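You operate a simulated robot arm through the tools that you are given. There is no shell and no other tool.

Carry out the task below with a simulated robot arm. There is one attempt and no reset: what you move stays moved.

## Task
Grease the yellow block's top plate and close the grease tub again.
Fine: lay the tub's blue lid on the cart, take the grease with the blue brush and put the brush back; the block stays where it stands. Set down upright: blue brush. A coat counts when it lies all over at full strength: go over it till it gets no stronger.

Only the result counts: the job must be done as asked and must still hold three seconds after the hand-in. Knocking over, shifting, dropping, spilling or breaking anything else fails it. Lids that push on must go on centred and level and be pressed home; caps that screw on are set level and turned clockwise until they are tight.

## Robot
A 7-joint arm with a two-finger parallel gripper, fixed in place. Base frame: the origin is on the floor under the middle of its stand, x ahead of it, y to its left, z up. Lengths are in mm, angles in rad, forces in N, time in s.
It reaches about 966 mm from its shoulder. Its first joint turns from -2.897 to 2.897 rad. Payload 3.43 kg.
The TCP is the grasp point between the finger pads, 30 mm short of the fingertips. In the tool frame z runs along the fingers and y along their closing line. The gripper opens to 94 mm. The fingers are 28 mm wide and 10 mm thick; the gripper's body (50 by 96 mm) begins 55 mm behind the TCP.
Orientation is told as [roll, pitch, yaw] about the base's x, y, z axes, in that order, counted from this pose: with the fingers straight down and closing along the base's y, the tool's x points along the base's -x, its y along +y and its z along -z.

## Interface
- The arm moves only by the tool step_arm. Its argument "motion" is a list of rows, each a list of 3 entries, a list of its own where there are three numbers: the shift along the tool's x, y, z in units of 25 mm (1.0 is 25 mm), then the turn, a rotation vector about the tool's x, y, z in units of 6 degrees (1.0 is 6 degrees), then the finger opening in mm, from 0 to 94. In form: [[[x, y, z], [wx, wy, wz], grip], ...]. A call has 1 to 20 rows; each row shifts and turns the commanded pose from where the row before left it, along the tool's axes as they then stand. A call with a number of a shift or a turn outside -1 to 1 is refused whole. Rows are played at 5 a second. More than 50 mm and 0.15 rad between two rows, or a gripper value outside its range, and nothing of the call is played. A pose out of reach is approached as far as the arm can. The call stops where the force on the tool passes 90 N (or 10 N more than at its start, if that is more) or the arm is blocked; 0.2 s more then pass. The fingers move at their own pace (about 45 mm/s each) and stop on an object; they squeeze with about 31 N. The grip force told is the motor's: it shows also when the fingers shut on nothing. Time passes only in rows, and 0.2 s behind the last, so rows that do not move let the fingers close. It gives the time, the measured TCP pose, the force on the tool (base axes), the opening and the grip force at its end, in the units of the frame above (readings bear some noise), with the torque about the TCP (base axes, N m) and any sound that the robot's microphone picked up.
- Cameras (640 x 400 px; columns grow to the right, rows downward): "scene" is fixed at [54, -660.7, 1779]; the picture's right is [0.29, -0.96, 0.00], its down [-0.69, -0.21, -0.70] and it looks along [0.67, 0.20, -0.72] (base axes); focal length 329 px, centre (320, 200). "wrist" rides on the gripper at [76, 14, -102] in the tool frame; the picture's right is [-0.18, 0.98, 0.00], its down [-0.75, -0.14, -0.64] and it looks along [-0.63, -0.12, 0.77] (tool axes); focal length 243 px, centre (320, 200). There is no depth. A picture from a camera that has moved, and an enlarged one, comes with that camera's place and axes in the base frame and with its lens. The place of the scene camera against the robot may be out by one fixed shift of up to 18 mm in any direction.
- grab_frame(camera): a new picture of that camera. The clock stands still meanwhile.
- move_column(by): slides the trunk up (or, below 0, down) by that many mm; the arm rides with it, the base frame stays. It gives what a move gives, with no picture.
- enlarge(camera, box): a new picture of the part [left, top, right, bottom] of that camera's present view, enlarged. The clock stands still meanwhile.
- sign_off(): hands the job in; it is judged then, once.

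Places have to be worked out from the pictures, the camera data and where the tool is seen. Open the gripper and draw the arm clear of the work before you hand the job in, unless the task says otherwise.

The tools are called after "Request:" as name(argument=value, ...) on one line, values as JSON. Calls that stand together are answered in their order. step_arm: Moves the arm, as the interface text tells. Its arguments: {"type":"object","properties":{"motion":{"type":"array"}},"required":["motion"]} The other tools are called the same way: move_column (by) moves the trunk up or down; grab_frame (camera) takes a picture; enlarge (camera, box) takes an enlarged picture of a part of a camera's view; sign_off () hands the job in.

At the start:

```text
clock: 0.0
ee_pos: [439.0, -378.6, 1285.3]
tcp_rot: [0.0, 0.0, -0.001]
contact_force: [0.3, 0.1, -0.1]
moment: [0.02, 0.0, 0.0]
grip_width: 93.9
finger_force: 0.2
trunk travel left (down, up): [-400.0, 90.0]
```

scene: 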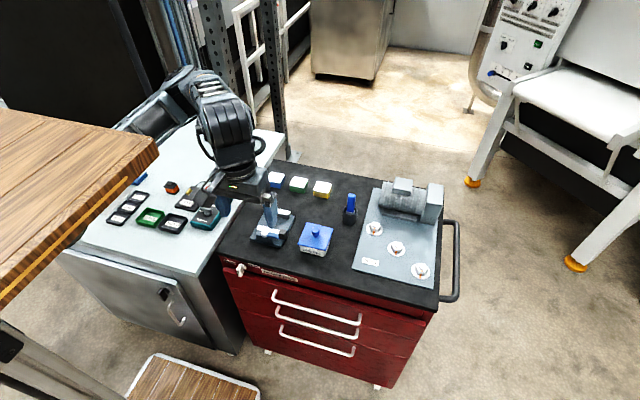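
wrist: 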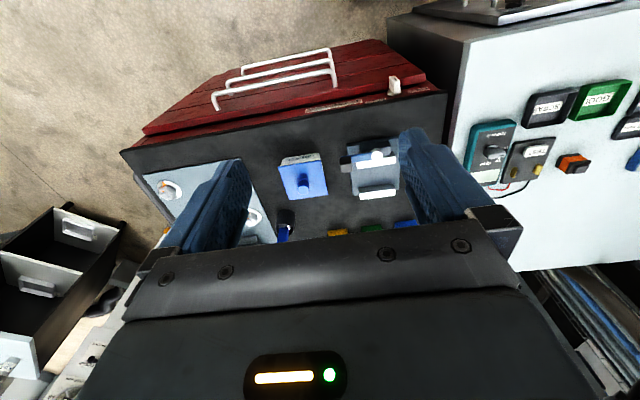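

I start by looking closer at the cart: tub with blue lid, brush, blocks in blue/green/yellow and the fixture. I enlarge both views.

Request:
enlarge(camera="scene", box=[210, 150, 370, 250])

Request:
enlarge(camera="scene", box=[320, 150, 480, 310])

Request:
enlarge(camera="wrist", box=[240, 130, 440, 255])

```text
4.00 times, centred on (290, 200) of scene
camera zoom: at [54.0, -660.7, 1779.0], right [0.29, -0.96, 0.0], down [-0.69, -0.21, -0.7], along [0.67, 0.2, -0.72], focal length 1317 px, centre (440, 200)
```

zoom: 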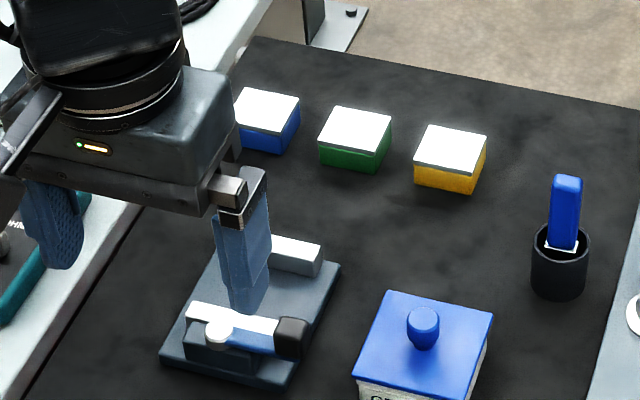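

```text
2.50 times, centred on (400, 230) of scene
camera zoom: at [54.0, -660.7, 1779.0], right [0.29, -0.96, 0.0], down [-0.69, -0.21, -0.7], along [0.67, 0.2, -0.72], focal length 823 px, centre (120, 125)
```

zoom: 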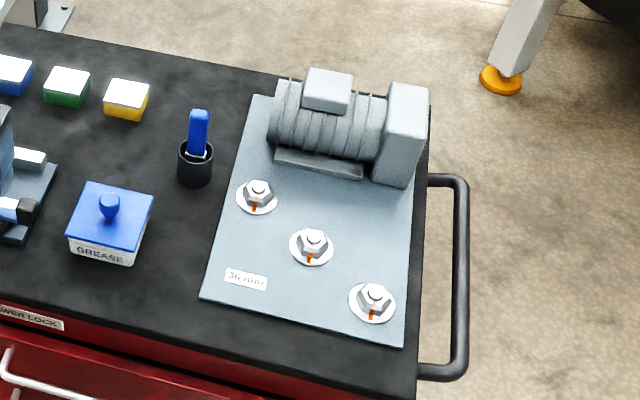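

```text
3.20 times, centred on (340, 192) of wrist
camera zoom: at [363.0, -365.0, 1387.8], right [0.18, 0.98, 0.0], down [0.75, -0.14, 0.64], along [0.63, -0.12, -0.77], focal length 776 px, centre (256, 224)
```

zoom: 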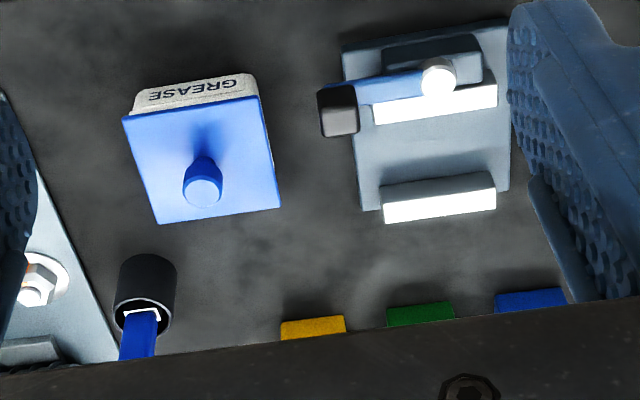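

The knob on the tub's lid triangulates to roughly (676, -460, 966); the block row lies further away at about x 910. I move the open gripper over the tub at a safe height to measure with the wrist camera.

Request:
step_arm(motion=[[[-0.8, -0.28, 0.4], [0, 0, 0], 94], [[-0.8, -0.28, 0.4], [0, 0, 0], 94], [[-0.8, -0.28, 0.4], [0, 0, 0], 94], [[-0.8, -0.28, 0.4], [0, 0, 0], 94], [[-0.8, -0.28, 0.4], [0, 0, 0], 94], [[-0.8, -0.28, 0.4], [0, 0, 0], 94], [[-0.8, -0.28, 0.4], [0, 0, 0], 94], [[-0.8, -0.28, 0.4], [0, 0, 0], 94], [[-0.8, -0.28, 0.4], [0, 0, 0], 94], [[-0.8, -0.28, 0.4], [0, 0, 0], 94]])

Request:
grab_frame(camera="wrist")

Request:
grab_frame(camera="scene")

```text
clock: 2.2
ee_pos: [637.2, -448.2, 1183.7]
tcp_rot: [-0.001, 0.001, 0.0]
contact_force: [0.1, 0.0, 0.2]
moment: [-0.01, -0.01, 0.01]
grip_width: 94.2
finger_force: 0.1
trunk travel left (down, up): [-400.0, 90.0]
```

```text
taken
camera wrist: at [561.1, -434.6, 1286.6], right [0.18, 0.98, 0.0], down [0.75, -0.14, 0.64], along [0.63, -0.12, -0.77], focal length 243 px, centre (320, 200)
```

wrist: 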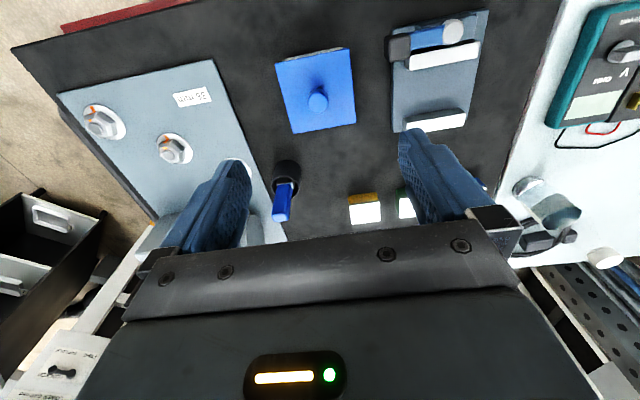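

```text
taken
```

scene: 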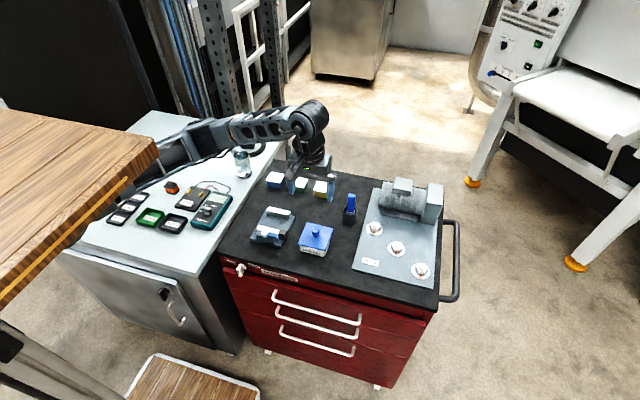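

The view now shows tub, brush cup, yellow block and clamp clearly. I enlarge the wrist view to measure them.

Request:
enlarge(camera="wrist", box=[260, 30, 420, 130])

Request:
enlarge(camera="wrist", box=[250, 140, 410, 240])

Request:
enlarge(camera="scene", box=[240, 150, 400, 250])

```text
4.00 times, centred on (340, 80) of wrist
camera zoom: at [561.1, -434.6, 1286.6], right [0.18, 0.98, 0.0], down [0.75, -0.14, 0.64], along [0.63, -0.12, -0.77], focal length 970 px, centre (240, 680)
```

zoom: 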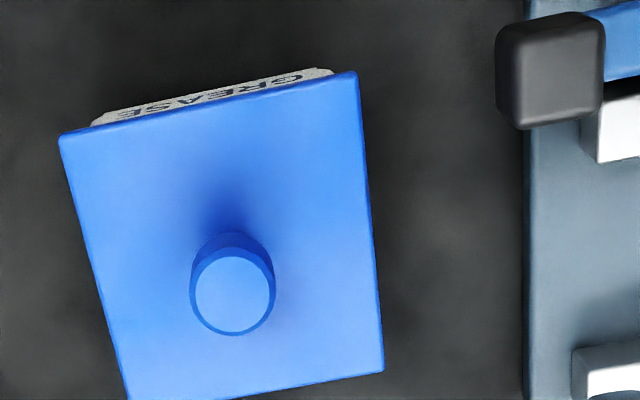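

```text
4.00 times, centred on (330, 190) of wrist
camera zoom: at [561.1, -434.6, 1286.6], right [0.18, 0.98, 0.0], down [0.75, -0.14, 0.64], along [0.63, -0.12, -0.77], focal length 970 px, centre (280, 240)
```

zoom: 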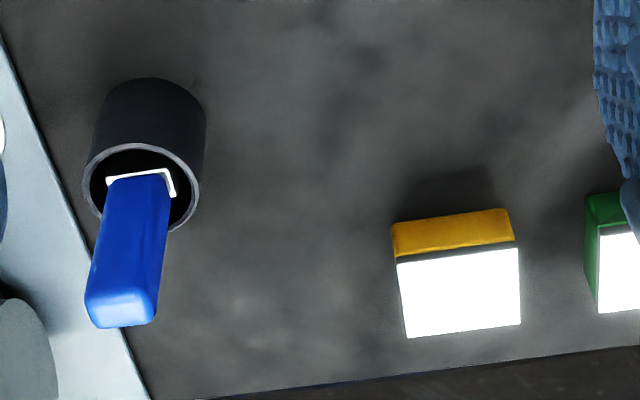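

```text
4.00 times, centred on (320, 200) of scene
camera zoom: at [54.0, -660.7, 1779.0], right [0.29, -0.96, 0.0], down [-0.69, -0.21, -0.7], along [0.67, 0.2, -0.72], focal length 1317 px, centre (320, 200)
```

zoom: 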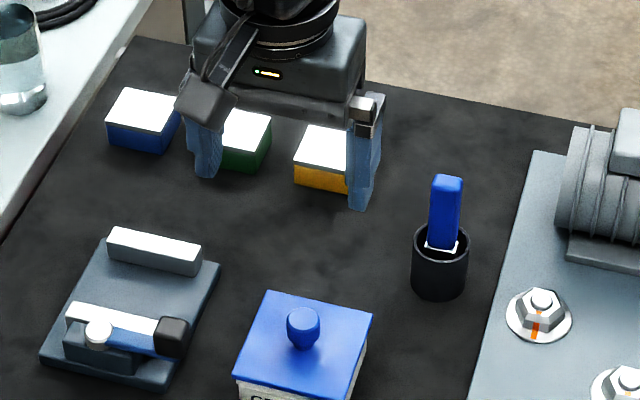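

Lid knob top ≈ (656, -454, 993), block ≈ (882, -408) with top near 955, brush handle ≈ (780, -531) with top near 1044. I move further forward for a third view of brush and block and to test the reach.

Request:
step_arm(motion=[[[-0.8, 0.0, 0.25], [0, 0, 0], 94], [[-0.8, 0.0, 0.25], [0, 0, 0], 94], [[-0.8, 0.0, 0.25], [0, 0, 0], 94], [[-0.8, 0.0, 0.25], [0, 0, 0], 94], [[-0.8, 0.0, 0.25], [0, 0, 0], 94], [[-0.8, 0.0, 0.25], [0, 0, 0], 94], [[-0.8, 0.0, 0.25], [0, 0, 0], 94], [[-0.5, 0.0, 0.25], [0, 0, 0], 94]])

Request:
grab_frame(camera="wrist")

Request:
enlarge(camera="wrist", box=[170, 60, 330, 160])

Request:
enlarge(camera="wrist", box=[290, 90, 450, 190])

```text
clock: 4.0
ee_pos: [792.7, -448.5, 1135.2]
tcp_rot: [0.0, -0.001, 0.0]
contact_force: [-0.6, 0.5, -0.2]
moment: [0.0, -0.03, -0.01]
grip_width: 94.0
finger_force: 0.0
trunk travel left (down, up): [-400.0, 90.0]
```

```text
taken
camera wrist: at [716.6, -434.6, 1238.0], right [0.18, 0.98, 0.0], down [0.75, -0.14, 0.64], along [0.63, -0.12, -0.77], focal length 243 px, centre (320, 200)
```

wrist: 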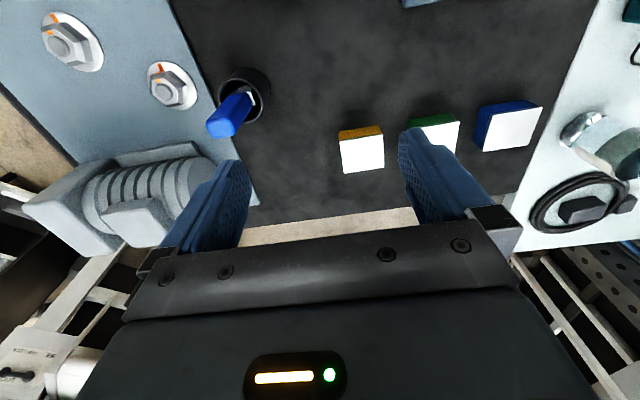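

```text
4.00 times, centred on (250, 110) of wrist
camera zoom: at [716.6, -434.6, 1238.0], right [0.18, 0.98, 0.0], down [0.75, -0.14, 0.64], along [0.63, -0.12, -0.77], focal length 970 px, centre (600, 560)
```

zoom: 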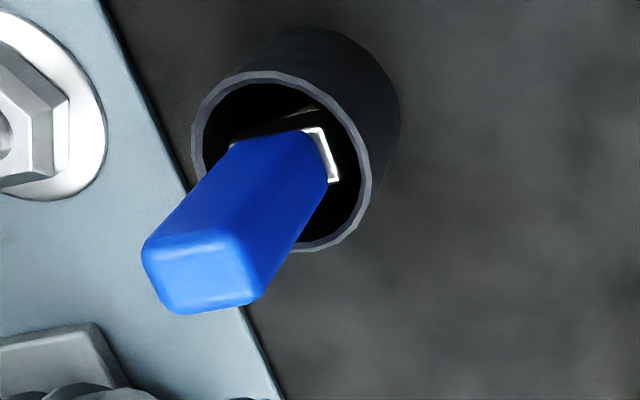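

```text
4.00 times, centred on (370, 140) of wrist
camera zoom: at [716.6, -434.6, 1238.0], right [0.18, 0.98, 0.0], down [0.75, -0.14, 0.64], along [0.63, -0.12, -0.77], focal length 970 px, centre (120, 440)
```

zoom: 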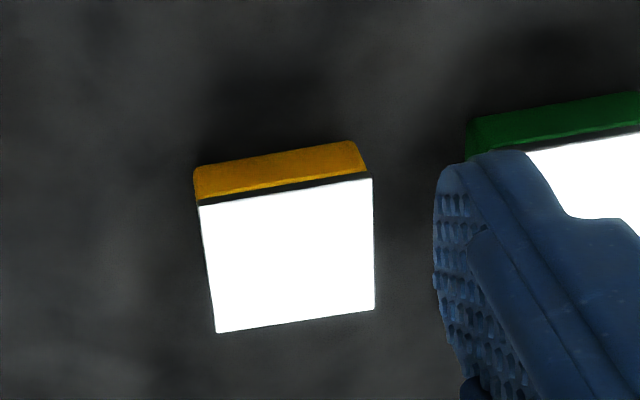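

Brush handle top is at about (785, -533, 1041), cup rim about z 972, block plate spans x 862–912, y -436 to -380 at z 950. I test the reach at the far edge of the plate, well above it.

Request:
step_arm(motion=[[[-0.8, 0.1, 0.2], [0, 0, 0], 94], [[-0.8, 0.1, 0.2], [0, 0, 0], 94], [[-0.8, 0.1, 0.4], [0, 0, 0], 94], [[-0.8, 0.1, 0.6], [0, 0, 0], 94], [[-0.8, 0.1, 0.7], [0, 0, 0], 94], [[-0.8, 0.0, 0.7], [0, 0, 0], 94]])

Request:
grab_frame(camera="scene")

```text
clock: 5.4
ee_pos: [908.3, -434.0, 1066.8]
tcp_rot: [0.001, -0.001, 0.0]
contact_force: [-0.1, -0.5, 0.3]
moment: [-0.02, -0.01, -0.02]
grip_width: 94.0
finger_force: 0.1
trunk travel left (down, up): [-400.0, 90.0]
```

```text
taken
```

scene: 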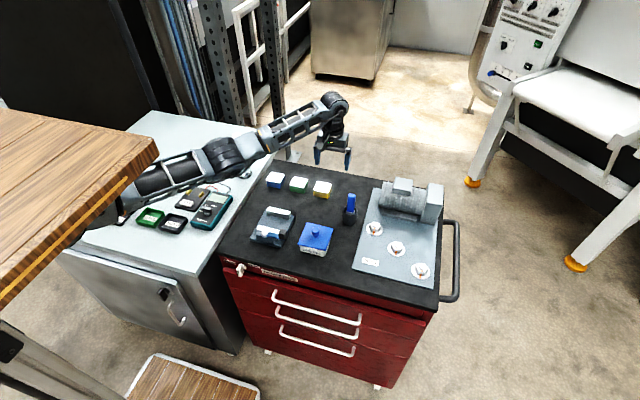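

The reach suffices. I check the arm's clearance to the things on the side bench (glass, meter).

Request:
enlarge(camera="scene", box=[90, 80, 370, 255])

Request:
grab_frame(camera="wrist")

```text
2.29 times, centred on (230, 168) of scene
camera zoom: at [54.0, -660.7, 1779.0], right [0.29, -0.96, 0.0], down [-0.69, -0.21, -0.7], along [0.67, 0.2, -0.72], focal length 753 px, centre (526, 274)
```

zoom: 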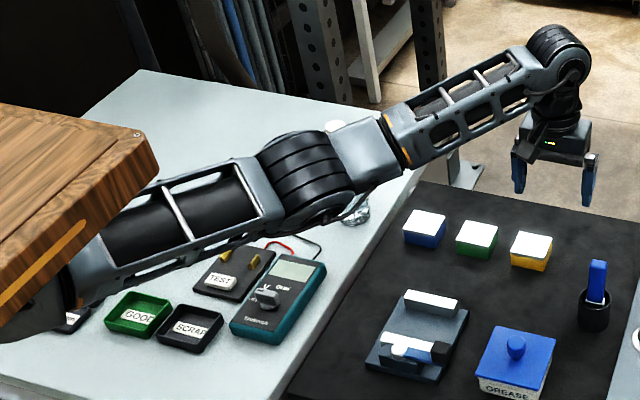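

```text
taken
camera wrist: at [833.4, -421.3, 1168.7], right [0.18, 0.98, 0.0], down [0.75, -0.14, 0.64], along [0.63, -0.12, -0.77], focal length 243 px, centre (320, 200)
```

wrist: 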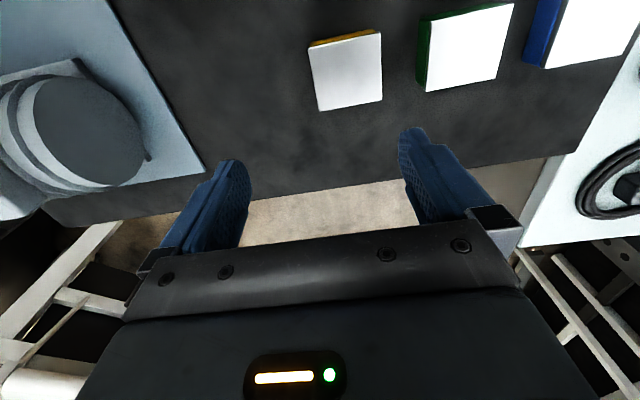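

The way is clear. I go back over the tub, lower this time, to measure the lid and its knob closely.

Request:
step_arm(motion=[[[0.84, -0.06, -0.1], [0, 0, 0], 94], [[0.84, -0.06, -0.1], [0, 0, 0], 94], [[0.84, -0.06, -0.1], [0, 0, 0], 94], [[0.84, -0.06, -0.1], [0, 0, 0], 94], [[0.84, -0.06, -0.1], [0, 0, 0], 94], [[0.84, -0.06, 0], [0, 0, 0], 94], [[0.84, -0.06, 0], [0, 0, 0], 94], [[0.84, -0.06, 0], [0, 0, 0], 94], [[0.84, -0.06, 0], [0, 0, 0], 94], [[0.84, -0.06, 0], [0, 0, 0], 94], [[0.84, -0.06, 0], [0, 0, 0], 94], [[0.84, -0.06, 0], [0, 0, 0], 94], [[0, 0, 0], [0, 0, 0], 94]])

Request:
grab_frame(camera="wrist")

Request:
enlarge(camera="wrist", box=[220, 0, 420, 125])

Request:
enlarge(camera="scene", box=[280, 210, 360, 260])

```text
clock: 8.2
ee_pos: [659.9, -455.9, 1077.8]
tcp_rot: [0.0, 0.0, 0.001]
contact_force: [0.0, -0.5, 0.6]
moment: [0.0, 0.01, -0.01]
grip_width: 94.0
finger_force: 0.0
trunk travel left (down, up): [-400.0, 90.0]
```

```text
taken
camera wrist: at [584.0, -441.2, 1180.9], right [0.18, 0.98, 0.0], down [0.75, -0.14, 0.64], along [0.63, -0.12, -0.77], focal length 243 px, centre (320, 200)
```

wrist: 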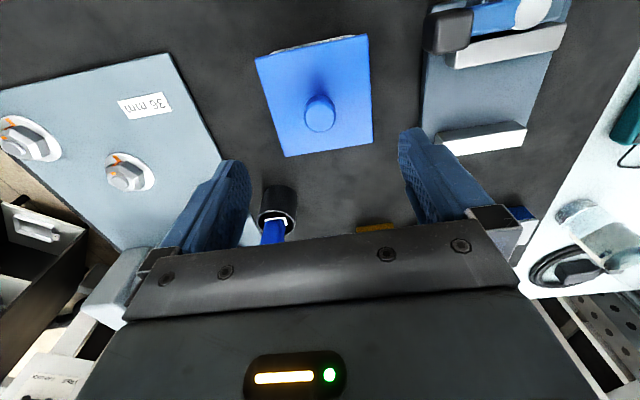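

```text
3.20 times, centred on (320, 62) of wrist
camera zoom: at [584.0, -441.2, 1180.9], right [0.18, 0.98, 0.0], down [0.75, -0.14, 0.64], along [0.63, -0.12, -0.77], focal length 776 px, centre (320, 640)
```

zoom: 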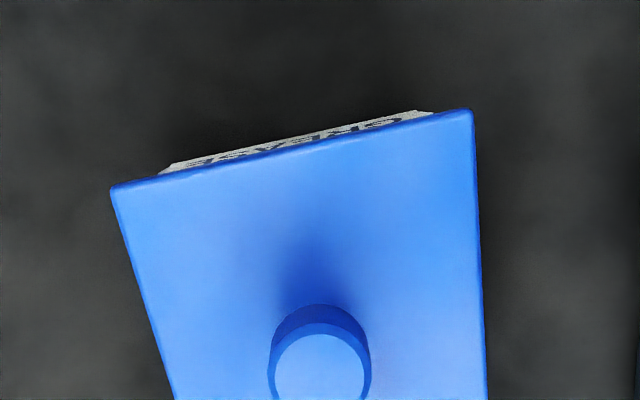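

```text
8.00 times, centred on (320, 235) of scene
camera zoom: at [54.0, -660.7, 1779.0], right [0.29, -0.96, 0.0], down [-0.69, -0.21, -0.7], along [0.67, 0.2, -0.72], focal length 2634 px, centre (320, -80)
```

zoom: 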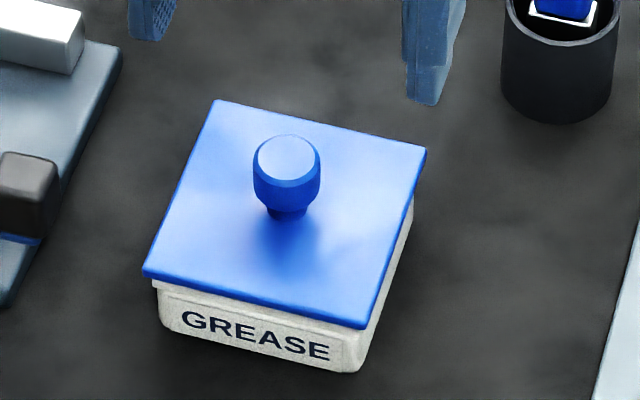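

The lid's top lies near z 965, its centre about (655.5, -454). I zoom on the knob for its exact centre and height.

Request:
enlarge(camera="wrist", box=[240, 60, 400, 160])

```text
4.00 times, centred on (320, 110) of wrist
camera zoom: at [584.0, -441.2, 1180.9], right [0.18, 0.98, 0.0], down [0.75, -0.14, 0.64], along [0.63, -0.12, -0.77], focal length 970 px, centre (320, 560)
```

zoom: 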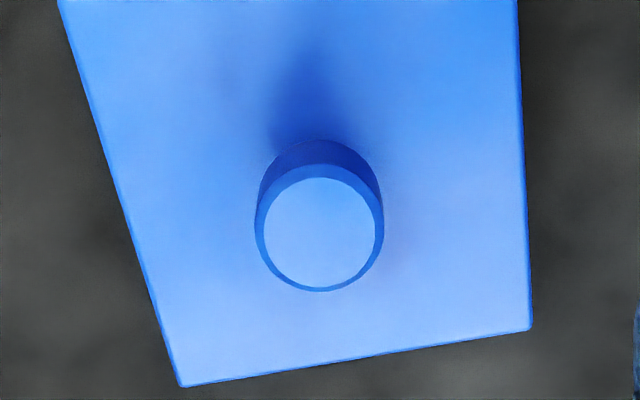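

Knob centre ≈ (655.5, -454.3), top ≈ 995, lid top ≈ 965. I descend with a 60 mm opening to just above grasp height.

Request:
step_arm(motion=[[[0.176, 0.064, 0.5], [0, 0, 0], 60], [[0, 0, 0.8], [0, 0, 0], 60], [[0, 0, 0.8], [0, 0, 0], 60], [[0, 0, 0.5], [0, 0, 0], 60], [[0, 0, 0.2], [0, 0, 0], 60], [[0, 0, 0], [0, 0, 0], 60]])

Request:
grab_frame(camera="wrist")

Request:
enlarge(camera="scene", box=[270, 190, 370, 260])

```text
clock: 9.6
ee_pos: [656.4, -452.9, 1007.4]
tcp_rot: [0.0, 0.0, 0.0]
contact_force: [-0.3, -0.9, -1.0]
moment: [0.0, 0.01, 0.0]
grip_width: 59.9
finger_force: 0.1
trunk travel left (down, up): [-400.0, 90.0]
```

```text
taken
camera wrist: at [580.5, -438.8, 1110.1], right [0.18, 0.98, 0.0], down [0.75, -0.14, 0.64], along [0.63, -0.12, -0.77], focal length 243 px, centre (320, 200)
```

wrist: 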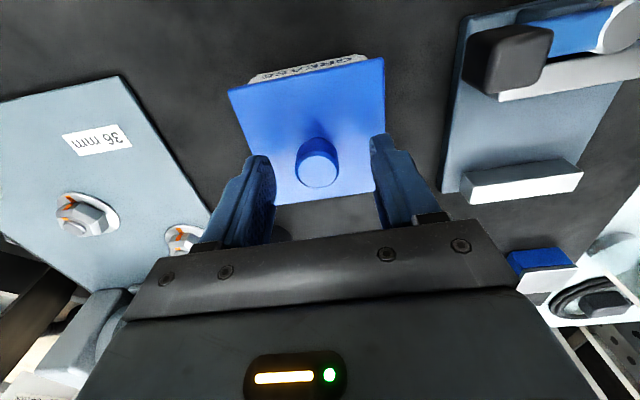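

```text
5.71 times, centred on (320, 225) of scene
camera zoom: at [54.0, -660.7, 1779.0], right [0.29, -0.96, 0.0], down [-0.69, -0.21, -0.7], along [0.67, 0.2, -0.72], focal length 1882 px, centre (320, 57)
```

zoom: 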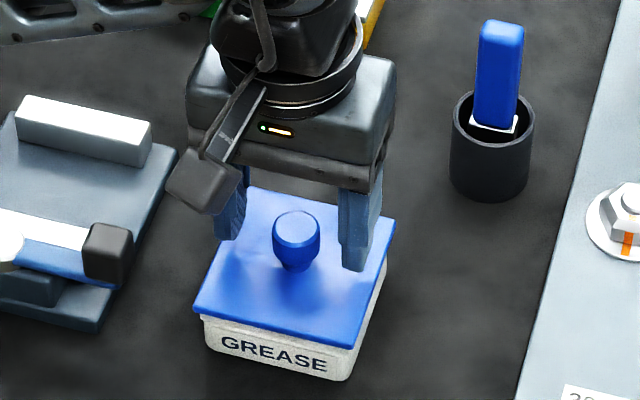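

The knob sits about 1.5 mm to the -y side of the grasp line. I correct this, go down to z≈1001 and close on the knob.

Request:
step_arm(motion=[[[0, -0.06, 0.15], [0, 0, 0], 60], [[0, 0, 0.11], [0, 0, 0], 60], [[0, 0, 0], [0, 0, 0], 40], [[0, 0, 0], [0, 0, 0], 15], [[0, 0, 0], [0, 0, 0], 15], [[0, 0, 0], [0, 0, 0], 15], [[0, 0, 0], [0, 0, 0], 15]])

Request:
grab_frame(camera="wrist")

```text
clock: 11.2
ee_pos: [654.9, -454.9, 1001.2]
tcp_rot: [-0.002, 0.002, 0.0]
contact_force: [0.7, 0.0, 1.4]
moment: [0.02, -0.04, 0.01]
grip_width: 24.7
finger_force: 30.9
trunk travel left (down, up): [-400.0, 90.0]
```

```text
taken
camera wrist: at [579.3, -441.2, 1103.6], right [0.18, 0.98, 0.0], down [0.75, -0.14, 0.64], along [0.63, -0.12, -0.77], focal length 243 px, centre (320, 200)
```

wrist: 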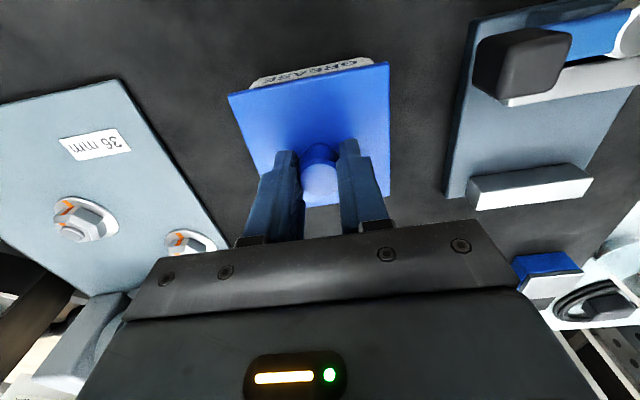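

The knob is held (24.7 mm, 31 N). I lift straight up in small steps and watch the force.

Request:
step_arm(motion=[[[0, 0, -0.08], [0, 0, 0], 15], [[0, 0, -0.08], [0, 0, 0], 15], [[0, 0, -0.08], [0, 0, 0], 15], [[0, 0, -0.08], [0, 0, 0], 15], [[0, 0, -0.08], [0, 0, 0], 15]])

Request:
grab_frame(camera="wrist")

Request:
enlarge(camera="scene", box=[270, 190, 370, 260])

```text
clock: 12.4
ee_pos: [654.4, -456.3, 1010.9]
tcp_rot: [-0.001, 0.0, 0.003]
contact_force: [0.1, -0.1, -0.3]
moment: [-0.02, 0.02, 0.0]
grip_width: 24.7
finger_force: 31.4
trunk travel left (down, up): [-400.0, 90.0]
```

```text
taken
camera wrist: at [579.3, -441.2, 1113.4], right [0.18, 0.98, 0.0], down [0.75, -0.14, 0.64], along [0.63, -0.12, -0.77], focal length 243 px, centre (320, 200)
```

wrist: 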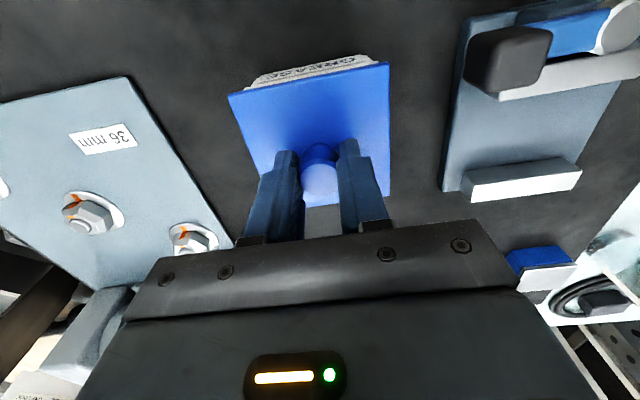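

```text
5.71 times, centred on (320, 225) of scene
camera zoom: at [54.0, -660.7, 1779.0], right [0.29, -0.96, 0.0], down [-0.69, -0.21, -0.7], along [0.67, 0.2, -0.72], focal length 1882 px, centre (320, 57)
```

zoom: 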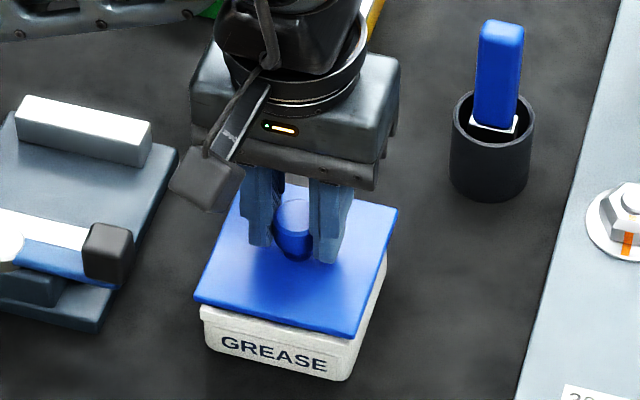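

The lid came off freely. I raise it, carry it over the free patch of the cart between tub and blocks (centre about (778, -425)) and hold above the mat.

Request:
step_arm(motion=[[[0, 0, -0.6], [0, 0, 0], 15], [[0, 0, -0.8], [0, 0, 0], 15], [[0, 0, -0.6], [0, 0, 0], 15], [[-0.3, 0.075, 0], [0, 0, 0], 15], [[-0.6, 0.15, 0], [0, 0, 0], 15], [[-0.7, 0.175, 0], [0, 0, 0], 15], [[-0.7, 0.175, 0], [0, 0, 0], 15], [[-0.7, 0.175, 0], [0, 0, 0], 15], [[-0.7, 0.175, 0], [0, 0, 0], 15], [[-0.7, 0.175, 0], [0, 0, 0], 15], [[-0.51, 0.108, 0], [0, 0, 0], 15], [[0, 0, 0.6], [0, 0, 0], 15], [[0, 0, 0.6], [0, 0, 0], 15], [[0, 0, 0.4], [0, 0, 0], 15], [[0, 0, 0], [0, 0, 0], 15]])

Request:
grab_frame(camera="wrist")

Request:
enlarge(camera="scene", box=[240, 160, 400, 260])

```text
clock: 15.6
ee_pos: [777.7, -423.8, 1022.6]
tcp_rot: [0.0, 0.001, -0.001]
contact_force: [-0.1, 0.2, -0.5]
moment: [0.02, 0.0, -0.01]
grip_width: 25.0
finger_force: 30.9
trunk travel left (down, up): [-400.0, 90.0]
```

```text
taken
camera wrist: at [701.8, -410.3, 1124.7], right [0.18, 0.98, 0.0], down [0.75, -0.14, 0.64], along [0.63, -0.12, -0.77], focal length 243 px, centre (320, 200)
```

wrist: 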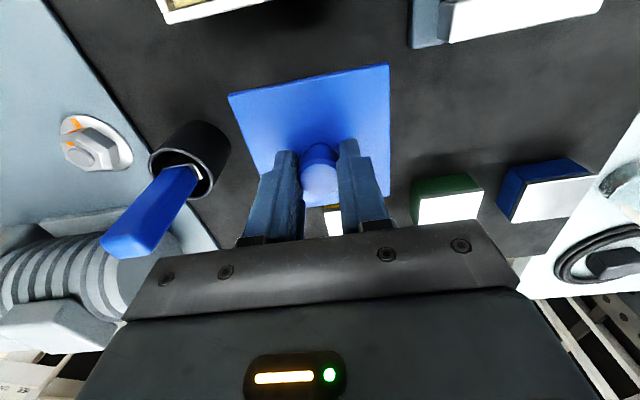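

```text
4.00 times, centred on (320, 210) of scene
camera zoom: at [54.0, -660.7, 1779.0], right [0.29, -0.96, 0.0], down [-0.69, -0.21, -0.7], along [0.67, 0.2, -0.72], focal length 1317 px, centre (320, 160)
```

zoom: 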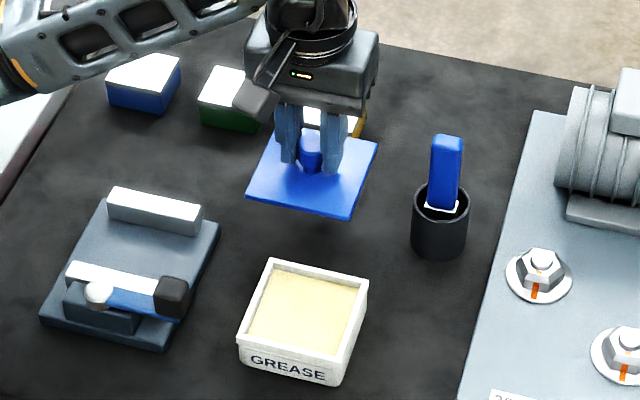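

The lid hangs level over the free patch, no contact. I lower to about 978, then feel for the mat in small steps.

Request:
step_arm(motion=[[[0, 0, 0.5], [0, 0, 0], 15], [[0, 0, 0.5], [0, 0, 0], 15], [[0, 0, 0.4], [0, 0, 0], 15], [[0, 0, 0.3], [0, 0, 0], 15], [[0, 0, 0.08], [0, 0, 0], 15], [[0, 0, 0], [0, 0, 0], 15]])

Request:
step_arm(motion=[[[0, 0, 0.08], [0, 0, 0], 15], [[0, 0, 0.08], [0, 0, 0], 15], [[0, 0, 0], [0, 0, 0], 15]])

```text
clock: 17.0
ee_pos: [777.8, -425.2, 978.0]
tcp_rot: [-0.001, -0.001, 0.0]
contact_force: [-0.3, -0.4, -0.1]
moment: [0.0, 0.0, 0.0]
grip_width: 24.7
finger_force: 31.1
trunk travel left (down, up): [-400.0, 90.0]
```

```text
clock: 17.8
ee_pos: [778.6, -424.5, 974.4]
tcp_rot: [0.0, -0.001, 0.001]
contact_force: [-0.1, 0.0, -0.7]
moment: [0.02, 0.01, -0.02]
grip_width: 24.7
finger_force: 31.2
trunk travel left (down, up): [-400.0, 90.0]
```

No contact yet at 974; I keep lowering in small steps.

Request:
step_arm(motion=[[[0, 0, 0.06], [0, 0, 0], 15], [[0, 0, 0.06], [0, 0, 0], 15], [[0, 0, 0], [0, 0, 0], 15]])

Request:
grab_frame(camera="wrist")

Request:
enlarge(camera="scene", box=[290, 180, 360, 224])

```text
clock: 18.6
ee_pos: [778.6, -424.2, 971.0]
tcp_rot: [-0.001, 0.001, 0.0]
contact_force: [0.2, -0.3, -1.1]
moment: [0.0, -0.01, 0.0]
grip_width: 24.6
finger_force: 31.0
trunk travel left (down, up): [-400.0, 90.0]
```

```text
taken
camera wrist: at [703.1, -409.8, 1073.8], right [0.18, 0.98, 0.0], down [0.75, -0.14, 0.64], along [0.63, -0.12, -0.77], focal length 243 px, centre (320, 200)
```

wrist: 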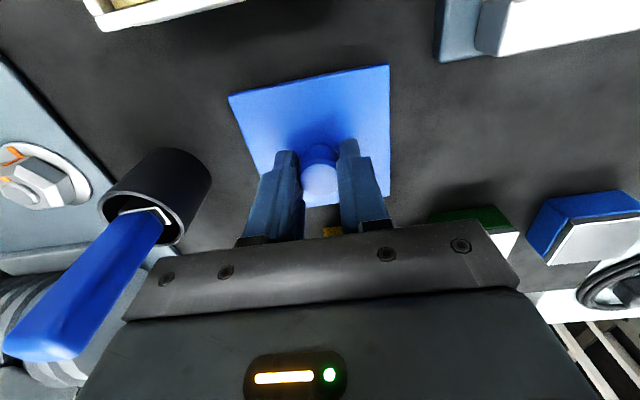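

```text
9.09 times, centred on (325, 202) of scene
camera zoom: at [54.0, -660.7, 1779.0], right [0.29, -0.96, 0.0], down [-0.69, -0.21, -0.7], along [0.67, 0.2, -0.72], focal length 2994 px, centre (274, 182)
```

zoom: 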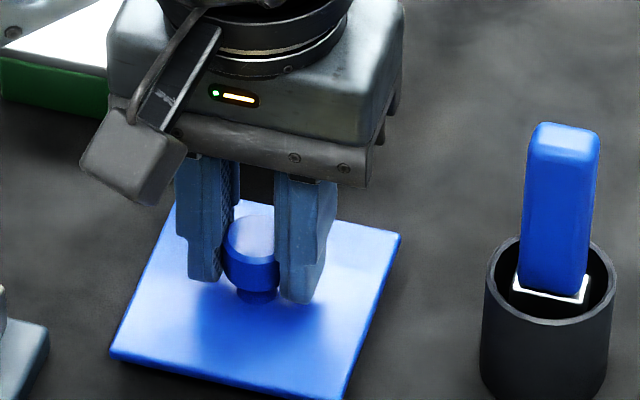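

Very near the mat, force still about zero. I continue with 1 mm steps.

Request:
step_arm(motion=[[[0, 0, 0.04], [0, 0, 0], 15], [[0, 0, 0.04], [0, 0, 0], 15], [[0, 0, 0], [0, 0, 0], 15]])

Request:
step_arm(motion=[[[0, 0, 0.04], [0, 0, 0], 15], [[0, 0, 0.04], [0, 0, 0], 15], [[0, 0, 0], [0, 0, 0], 15]])

```text
clock: 19.4
ee_pos: [778.6, -423.8, 968.8]
tcp_rot: [0.0, 0.0, 0.002]
contact_force: [0.2, 0.4, -0.2]
moment: [0.01, 0.02, -0.01]
grip_width: 24.8
finger_force: 30.9
trunk travel left (down, up): [-400.0, 90.0]
```

```text
clock: 20.2
ee_pos: [777.8, -424.3, 967.1]
tcp_rot: [0.0, 0.001, 0.001]
contact_force: [0.0, -0.9, -0.7]
moment: [0.0, -0.03, -0.02]
grip_width: 24.9
finger_force: 31.1
trunk travel left (down, up): [-400.0, 90.0]
```

Still free at 967. I keep going down 1 mm at a time.

Request:
step_arm(motion=[[[0, 0, 0.04], [0, 0, 0], 15], [[0, 0, 0.04], [0, 0, 0], 15], [[0, 0, 0], [0, 0, 0], 15]])

Request:
step_arm(motion=[[[0, 0, 0.04], [0, 0, 0], 15], [[0, 0, 0.04], [0, 0, 0], 15], [[0, 0, 0], [0, 0, 0], 15]])

Request:
enlarge(camera="scene", box=[290, 180, 360, 224])

```text
clock: 21.0
ee_pos: [776.9, -423.8, 965.4]
tcp_rot: [0.0, -0.001, 0.002]
contact_force: [-0.1, -0.4, -0.9]
moment: [0.06, 0.01, 0.02]
grip_width: 24.7
finger_force: 31.4
trunk travel left (down, up): [-400.0, 90.0]
```

```text
clock: 21.8
ee_pos: [777.6, -423.9, 961.7]
tcp_rot: [-0.002, -0.002, -0.001]
contact_force: [0.6, -1.1, 7.8]
moment: [0.05, 0.16, 0.02]
grip_width: 24.7
finger_force: 30.9
trunk travel left (down, up): [-400.0, 90.0]
```

```text
9.09 times, centred on (325, 202) of scene
camera zoom: at [54.0, -660.7, 1779.0], right [0.29, -0.96, 0.0], down [-0.69, -0.21, -0.7], along [0.67, 0.2, -0.72], focal length 2994 px, centre (274, 182)
```

zoom: 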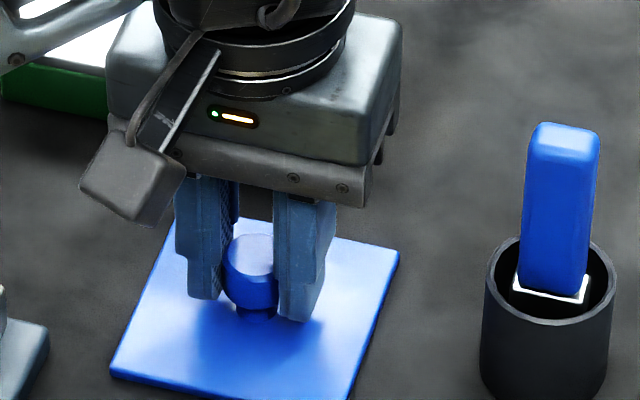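

Contact felt (7.8 N up): the lid rests on the mat. I open the fingers, then rise straight up.

Request:
step_arm(motion=[[[0, 0, 0], [0, 0, 0], 35], [[0, 0, 0], [0, 0, 0], 50], [[0, 0, 0], [0, 0, 0], 50], [[0, 0, -0.4], [0, 0, 0], 50], [[0, 0, -0.8], [0, 0, 0], 50], [[0, 0, -1], [0, 0, 0], 50], [[0, 0, -1], [0, 0, 0], 50], [[0, 0, -1], [0, 0, 0], 50], [[0, 0, -1], [0, 0, 0], 50], [[0, 0, 0], [0, 0, 0], 50]])

Request:
grab_frame(camera="wrist")

Request:
enlarge(camera="scene", box=[240, 160, 400, 260])

```text
clock: 24.0
ee_pos: [778.4, -424.6, 1092.5]
tcp_rot: [0.001, -0.001, 0.0]
contact_force: [-0.2, 0.0, 0.1]
moment: [0.04, 0.02, -0.01]
grip_width: 50.1
finger_force: 0.0
trunk travel left (down, up): [-400.0, 90.0]
```

```text
taken
camera wrist: at [702.7, -410.6, 1195.2], right [0.18, 0.98, 0.0], down [0.75, -0.14, 0.64], along [0.63, -0.12, -0.77], focal length 243 px, centre (320, 200)
```

wrist: 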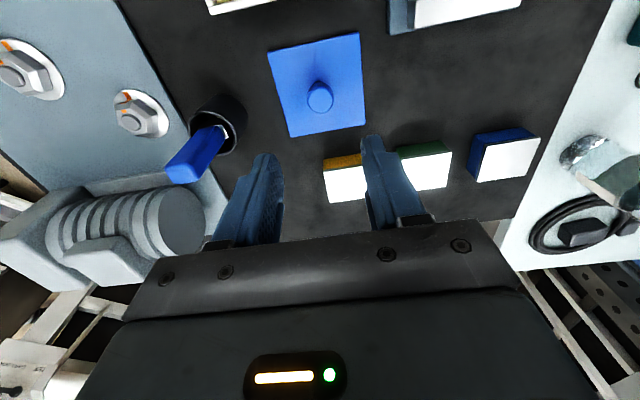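

```text
4.00 times, centred on (320, 210) of scene
camera zoom: at [54.0, -660.7, 1779.0], right [0.29, -0.96, 0.0], down [-0.69, -0.21, -0.7], along [0.67, 0.2, -0.72], focal length 1317 px, centre (320, 160)
```

zoom: 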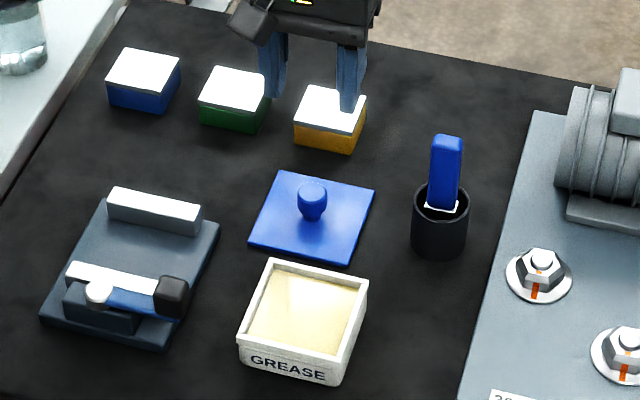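

The lid lies flat on the mat. I move over the brush (785, -533), staying above its top, and check alignment.

Request:
step_arm(motion=[[[-0.05, -0.7, 0], [0, 0, 0], 50], [[-0.05, -0.8, 0], [0, 0, 0], 50], [[-0.05, -0.8, 0], [0, 0, 0], 50], [[-0.05, -0.8, 0], [0, 0, 0], 50], [[-0.05, -0.8, 0], [0, 0, 0], 50], [[0, -0.43, 0], [0, 0, 0], 50], [[0, 0, 0], [0, 0, 0], 50]])

Request:
grab_frame(camera="wrist")

Request:
enlarge(camera="wrist", box=[240, 80, 400, 180])

Request:
enlarge(camera="scene", box=[290, 140, 410, 240])

```text
clock: 25.6
ee_pos: [783.4, -532.8, 1093.0]
tcp_rot: [0.0, 0.001, 0.003]
contact_force: [0.4, -0.1, -0.6]
moment: [-0.01, -0.01, 0.0]
grip_width: 49.9
finger_force: 0.1
trunk travel left (down, up): [-400.0, 90.0]
```

```text
taken
camera wrist: at [707.9, -518.1, 1195.3], right [0.18, 0.98, 0.0], down [0.75, -0.14, 0.64], along [0.63, -0.12, -0.77], focal length 243 px, centre (320, 200)
```

wrist: 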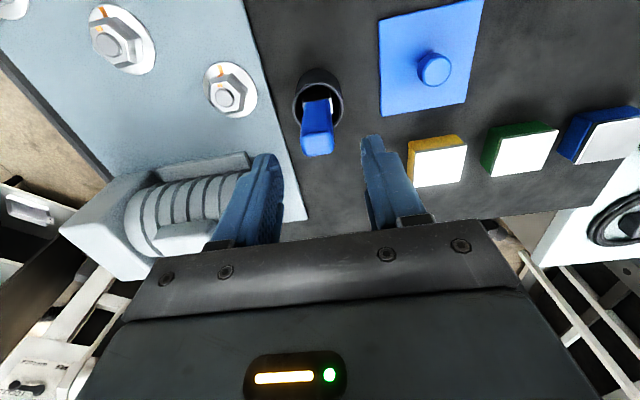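

```text
4.00 times, centred on (320, 130) of wrist
camera zoom: at [707.9, -518.1, 1195.3], right [0.18, 0.98, 0.0], down [0.75, -0.14, 0.64], along [0.63, -0.12, -0.77], focal length 970 px, centre (320, 480)
```

zoom: 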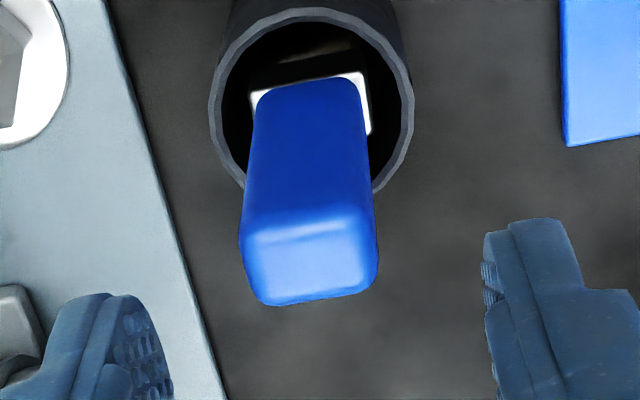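

```text
4.00 times, centred on (350, 190) of scene
camera zoom: at [54.0, -660.7, 1779.0], right [0.29, -0.96, 0.0], down [-0.69, -0.21, -0.7], along [0.67, 0.2, -0.72], focal length 1317 px, centre (200, 240)
```

zoom: 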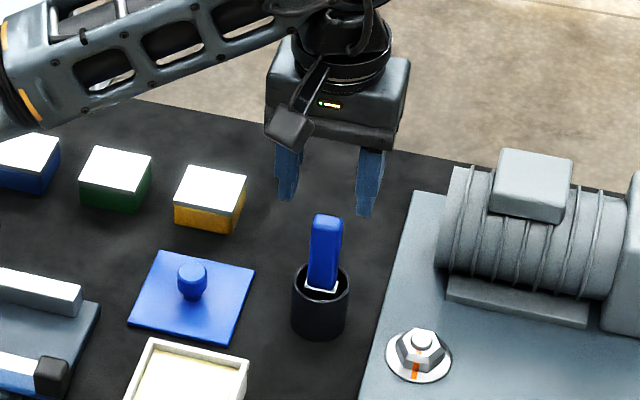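

The handle (about 21 mm along y, 14 mm along x) is upright; its centre is 1–2 mm off the grasp line. I correct this and descend around it to z≈1015 before closing.

Request:
step_arm(motion=[[[-0.08, -0.048, 0], [0, 0, 0], 50], [[0, 0, 0.6], [0, 0, 0], 50], [[0, 0, 0.8], [0, 0, 0], 50], [[0, 0, 0.8], [0, 0, 0], 50], [[0, 0, 0.6], [0, 0, 0], 50], [[0, 0, 0.32], [0, 0, 0], 50], [[0, 0, 0], [0, 0, 0], 50]])

Request:
grab_frame(camera="wrist")

Request:
enlarge(camera="scene", box=[310, 160, 390, 230])

```text
clock: 27.2
ee_pos: [784.6, -533.6, 1013.1]
tcp_rot: [0.0, 0.003, -0.001]
contact_force: [0.5, 0.6, -0.2]
moment: [-0.01, 0.0, 0.02]
grip_width: 49.9
finger_force: 0.0
trunk travel left (down, up): [-400.0, 90.0]
```

```text
taken
camera wrist: at [709.4, -519.8, 1116.4], right [0.18, 0.98, 0.0], down [0.75, -0.14, 0.64], along [0.63, -0.12, -0.77], focal length 243 px, centre (320, 200)
```

wrist: 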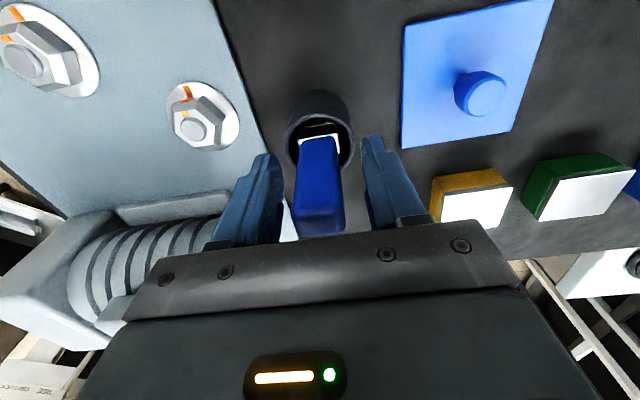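

```text
5.71 times, centred on (350, 195) of scene
camera zoom: at [54.0, -660.7, 1779.0], right [0.29, -0.96, 0.0], down [-0.69, -0.21, -0.7], along [0.67, 0.2, -0.72], focal length 1882 px, centre (149, 229)
```

zoom: 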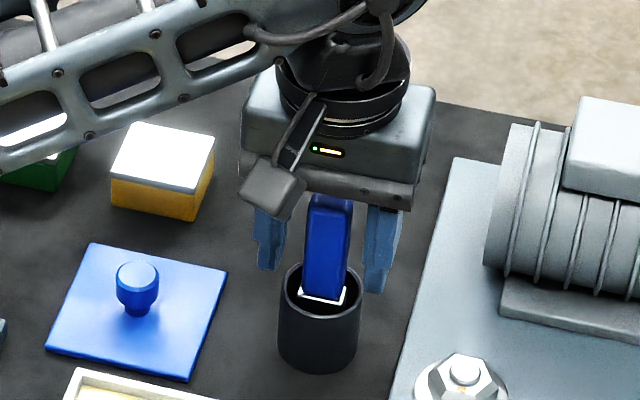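

The handle is centred between the pads. I close on it.

Request:
step_arm(motion=[[[0, 0, 0], [0, 0, 0], 30], [[0, 0, 0], [0, 0, 0], 10], [[0, 0, 0], [0, 0, 0], 10], [[0, 0, 0], [0, 0, 0], 10], [[0, 0, 0], [0, 0, 0], 10]])

Request:
grab_frame(camera="wrist")

```text
clock: 28.4
ee_pos: [784.2, -534.4, 1014.0]
tcp_rot: [0.001, 0.001, 0.0]
contact_force: [0.2, -0.1, 0.6]
moment: [0.01, 0.0, -0.01]
grip_width: 23.5
finger_force: 30.8
trunk travel left (down, up): [-400.0, 90.0]
```

```text
taken
camera wrist: at [709.5, -519.8, 1116.6], right [0.18, 0.98, 0.0], down [0.75, -0.14, 0.64], along [0.63, -0.12, -0.77], focal length 243 px, centre (320, 200)
```

wrist: 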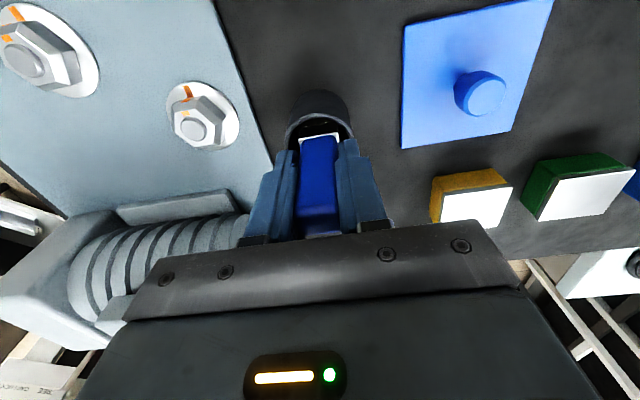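

Brush held (23.5 mm). Pick pose is TCP ≈ (785.5, -533.8, 1014.6). I lift it straight out of the cup by 80 mm.

Request:
step_arm(motion=[[[0, 0, -0.2], [0, 0, 0], 10], [[0, 0, -0.4], [0, 0, 0], 10], [[0, 0, -0.6], [0, 0, 0], 10], [[0, 0, -0.6], [0, 0, 0], 10], [[0, 0, -0.6], [0, 0, 0], 10], [[0, 0, -0.8], [0, 0, 0], 10], [[0, 0, 0], [0, 0, 0], 10]])

Request:
grab_frame(camera="wrist")

Request:
enlarge(camera="scene", box=[310, 140, 390, 230])

```text
clock: 30.0
ee_pos: [784.8, -532.5, 1093.3]
tcp_rot: [0.001, 0.0, 0.0]
contact_force: [0.0, -0.3, -0.1]
moment: [-0.01, 0.03, -0.01]
grip_width: 23.6
finger_force: 30.8
trunk travel left (down, up): [-400.0, 90.0]
```

```text
taken
camera wrist: at [709.4, -518.5, 1196.1], right [0.18, 0.98, 0.0], down [0.75, -0.14, 0.64], along [0.63, -0.12, -0.77], focal length 243 px, centre (320, 200)
```

wrist: 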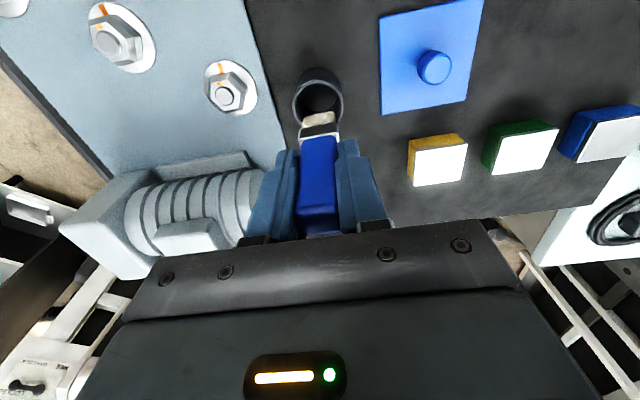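

```text
4.44 times, centred on (350, 185) of scene
camera zoom: at [54.0, -660.7, 1779.0], right [0.29, -0.96, 0.0], down [-0.69, -0.21, -0.7], along [0.67, 0.2, -0.72], focal length 1464 px, centre (187, 267)
```

zoom: 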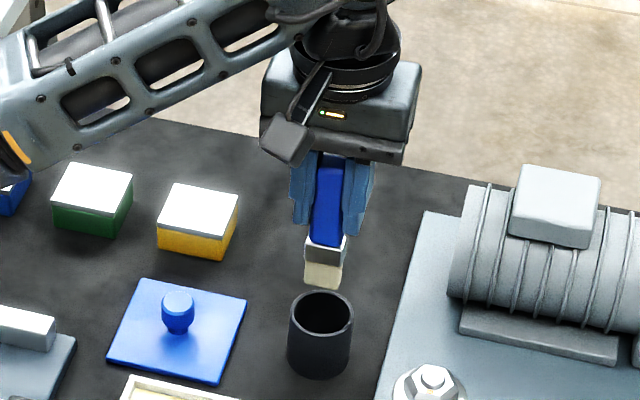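

The brush is out: ferrule and cream bristles are visible below the fingers. I zoom in to measure how far the bristle tip lies below the TCP.

Request:
enlarge(camera="wrist", box=[270, 60, 370, 160])

Request:
enlarge(camera="scene", box=[330, 165, 370, 215])

```text
4.00 times, centred on (320, 110) of wrist
camera zoom: at [709.4, -518.5, 1196.1], right [0.18, 0.98, 0.0], down [0.75, -0.14, 0.64], along [0.63, -0.12, -0.77], focal length 970 px, centre (320, 560)
```

zoom: 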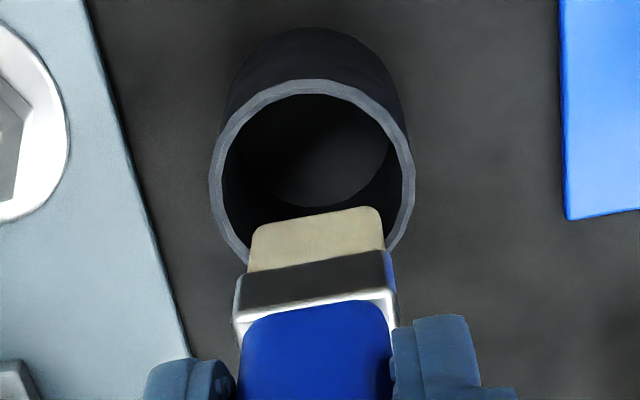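

```text
8.00 times, centred on (350, 190) of scene
camera zoom: at [54.0, -660.7, 1779.0], right [0.29, -0.96, 0.0], down [-0.69, -0.21, -0.7], along [0.67, 0.2, -0.72], focal length 2634 px, centre (80, 280)
```

zoom: 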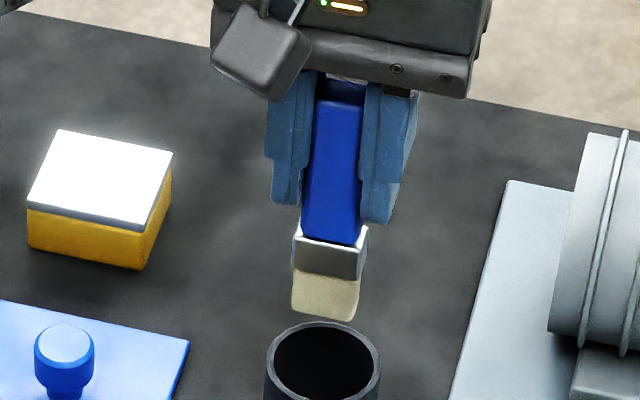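

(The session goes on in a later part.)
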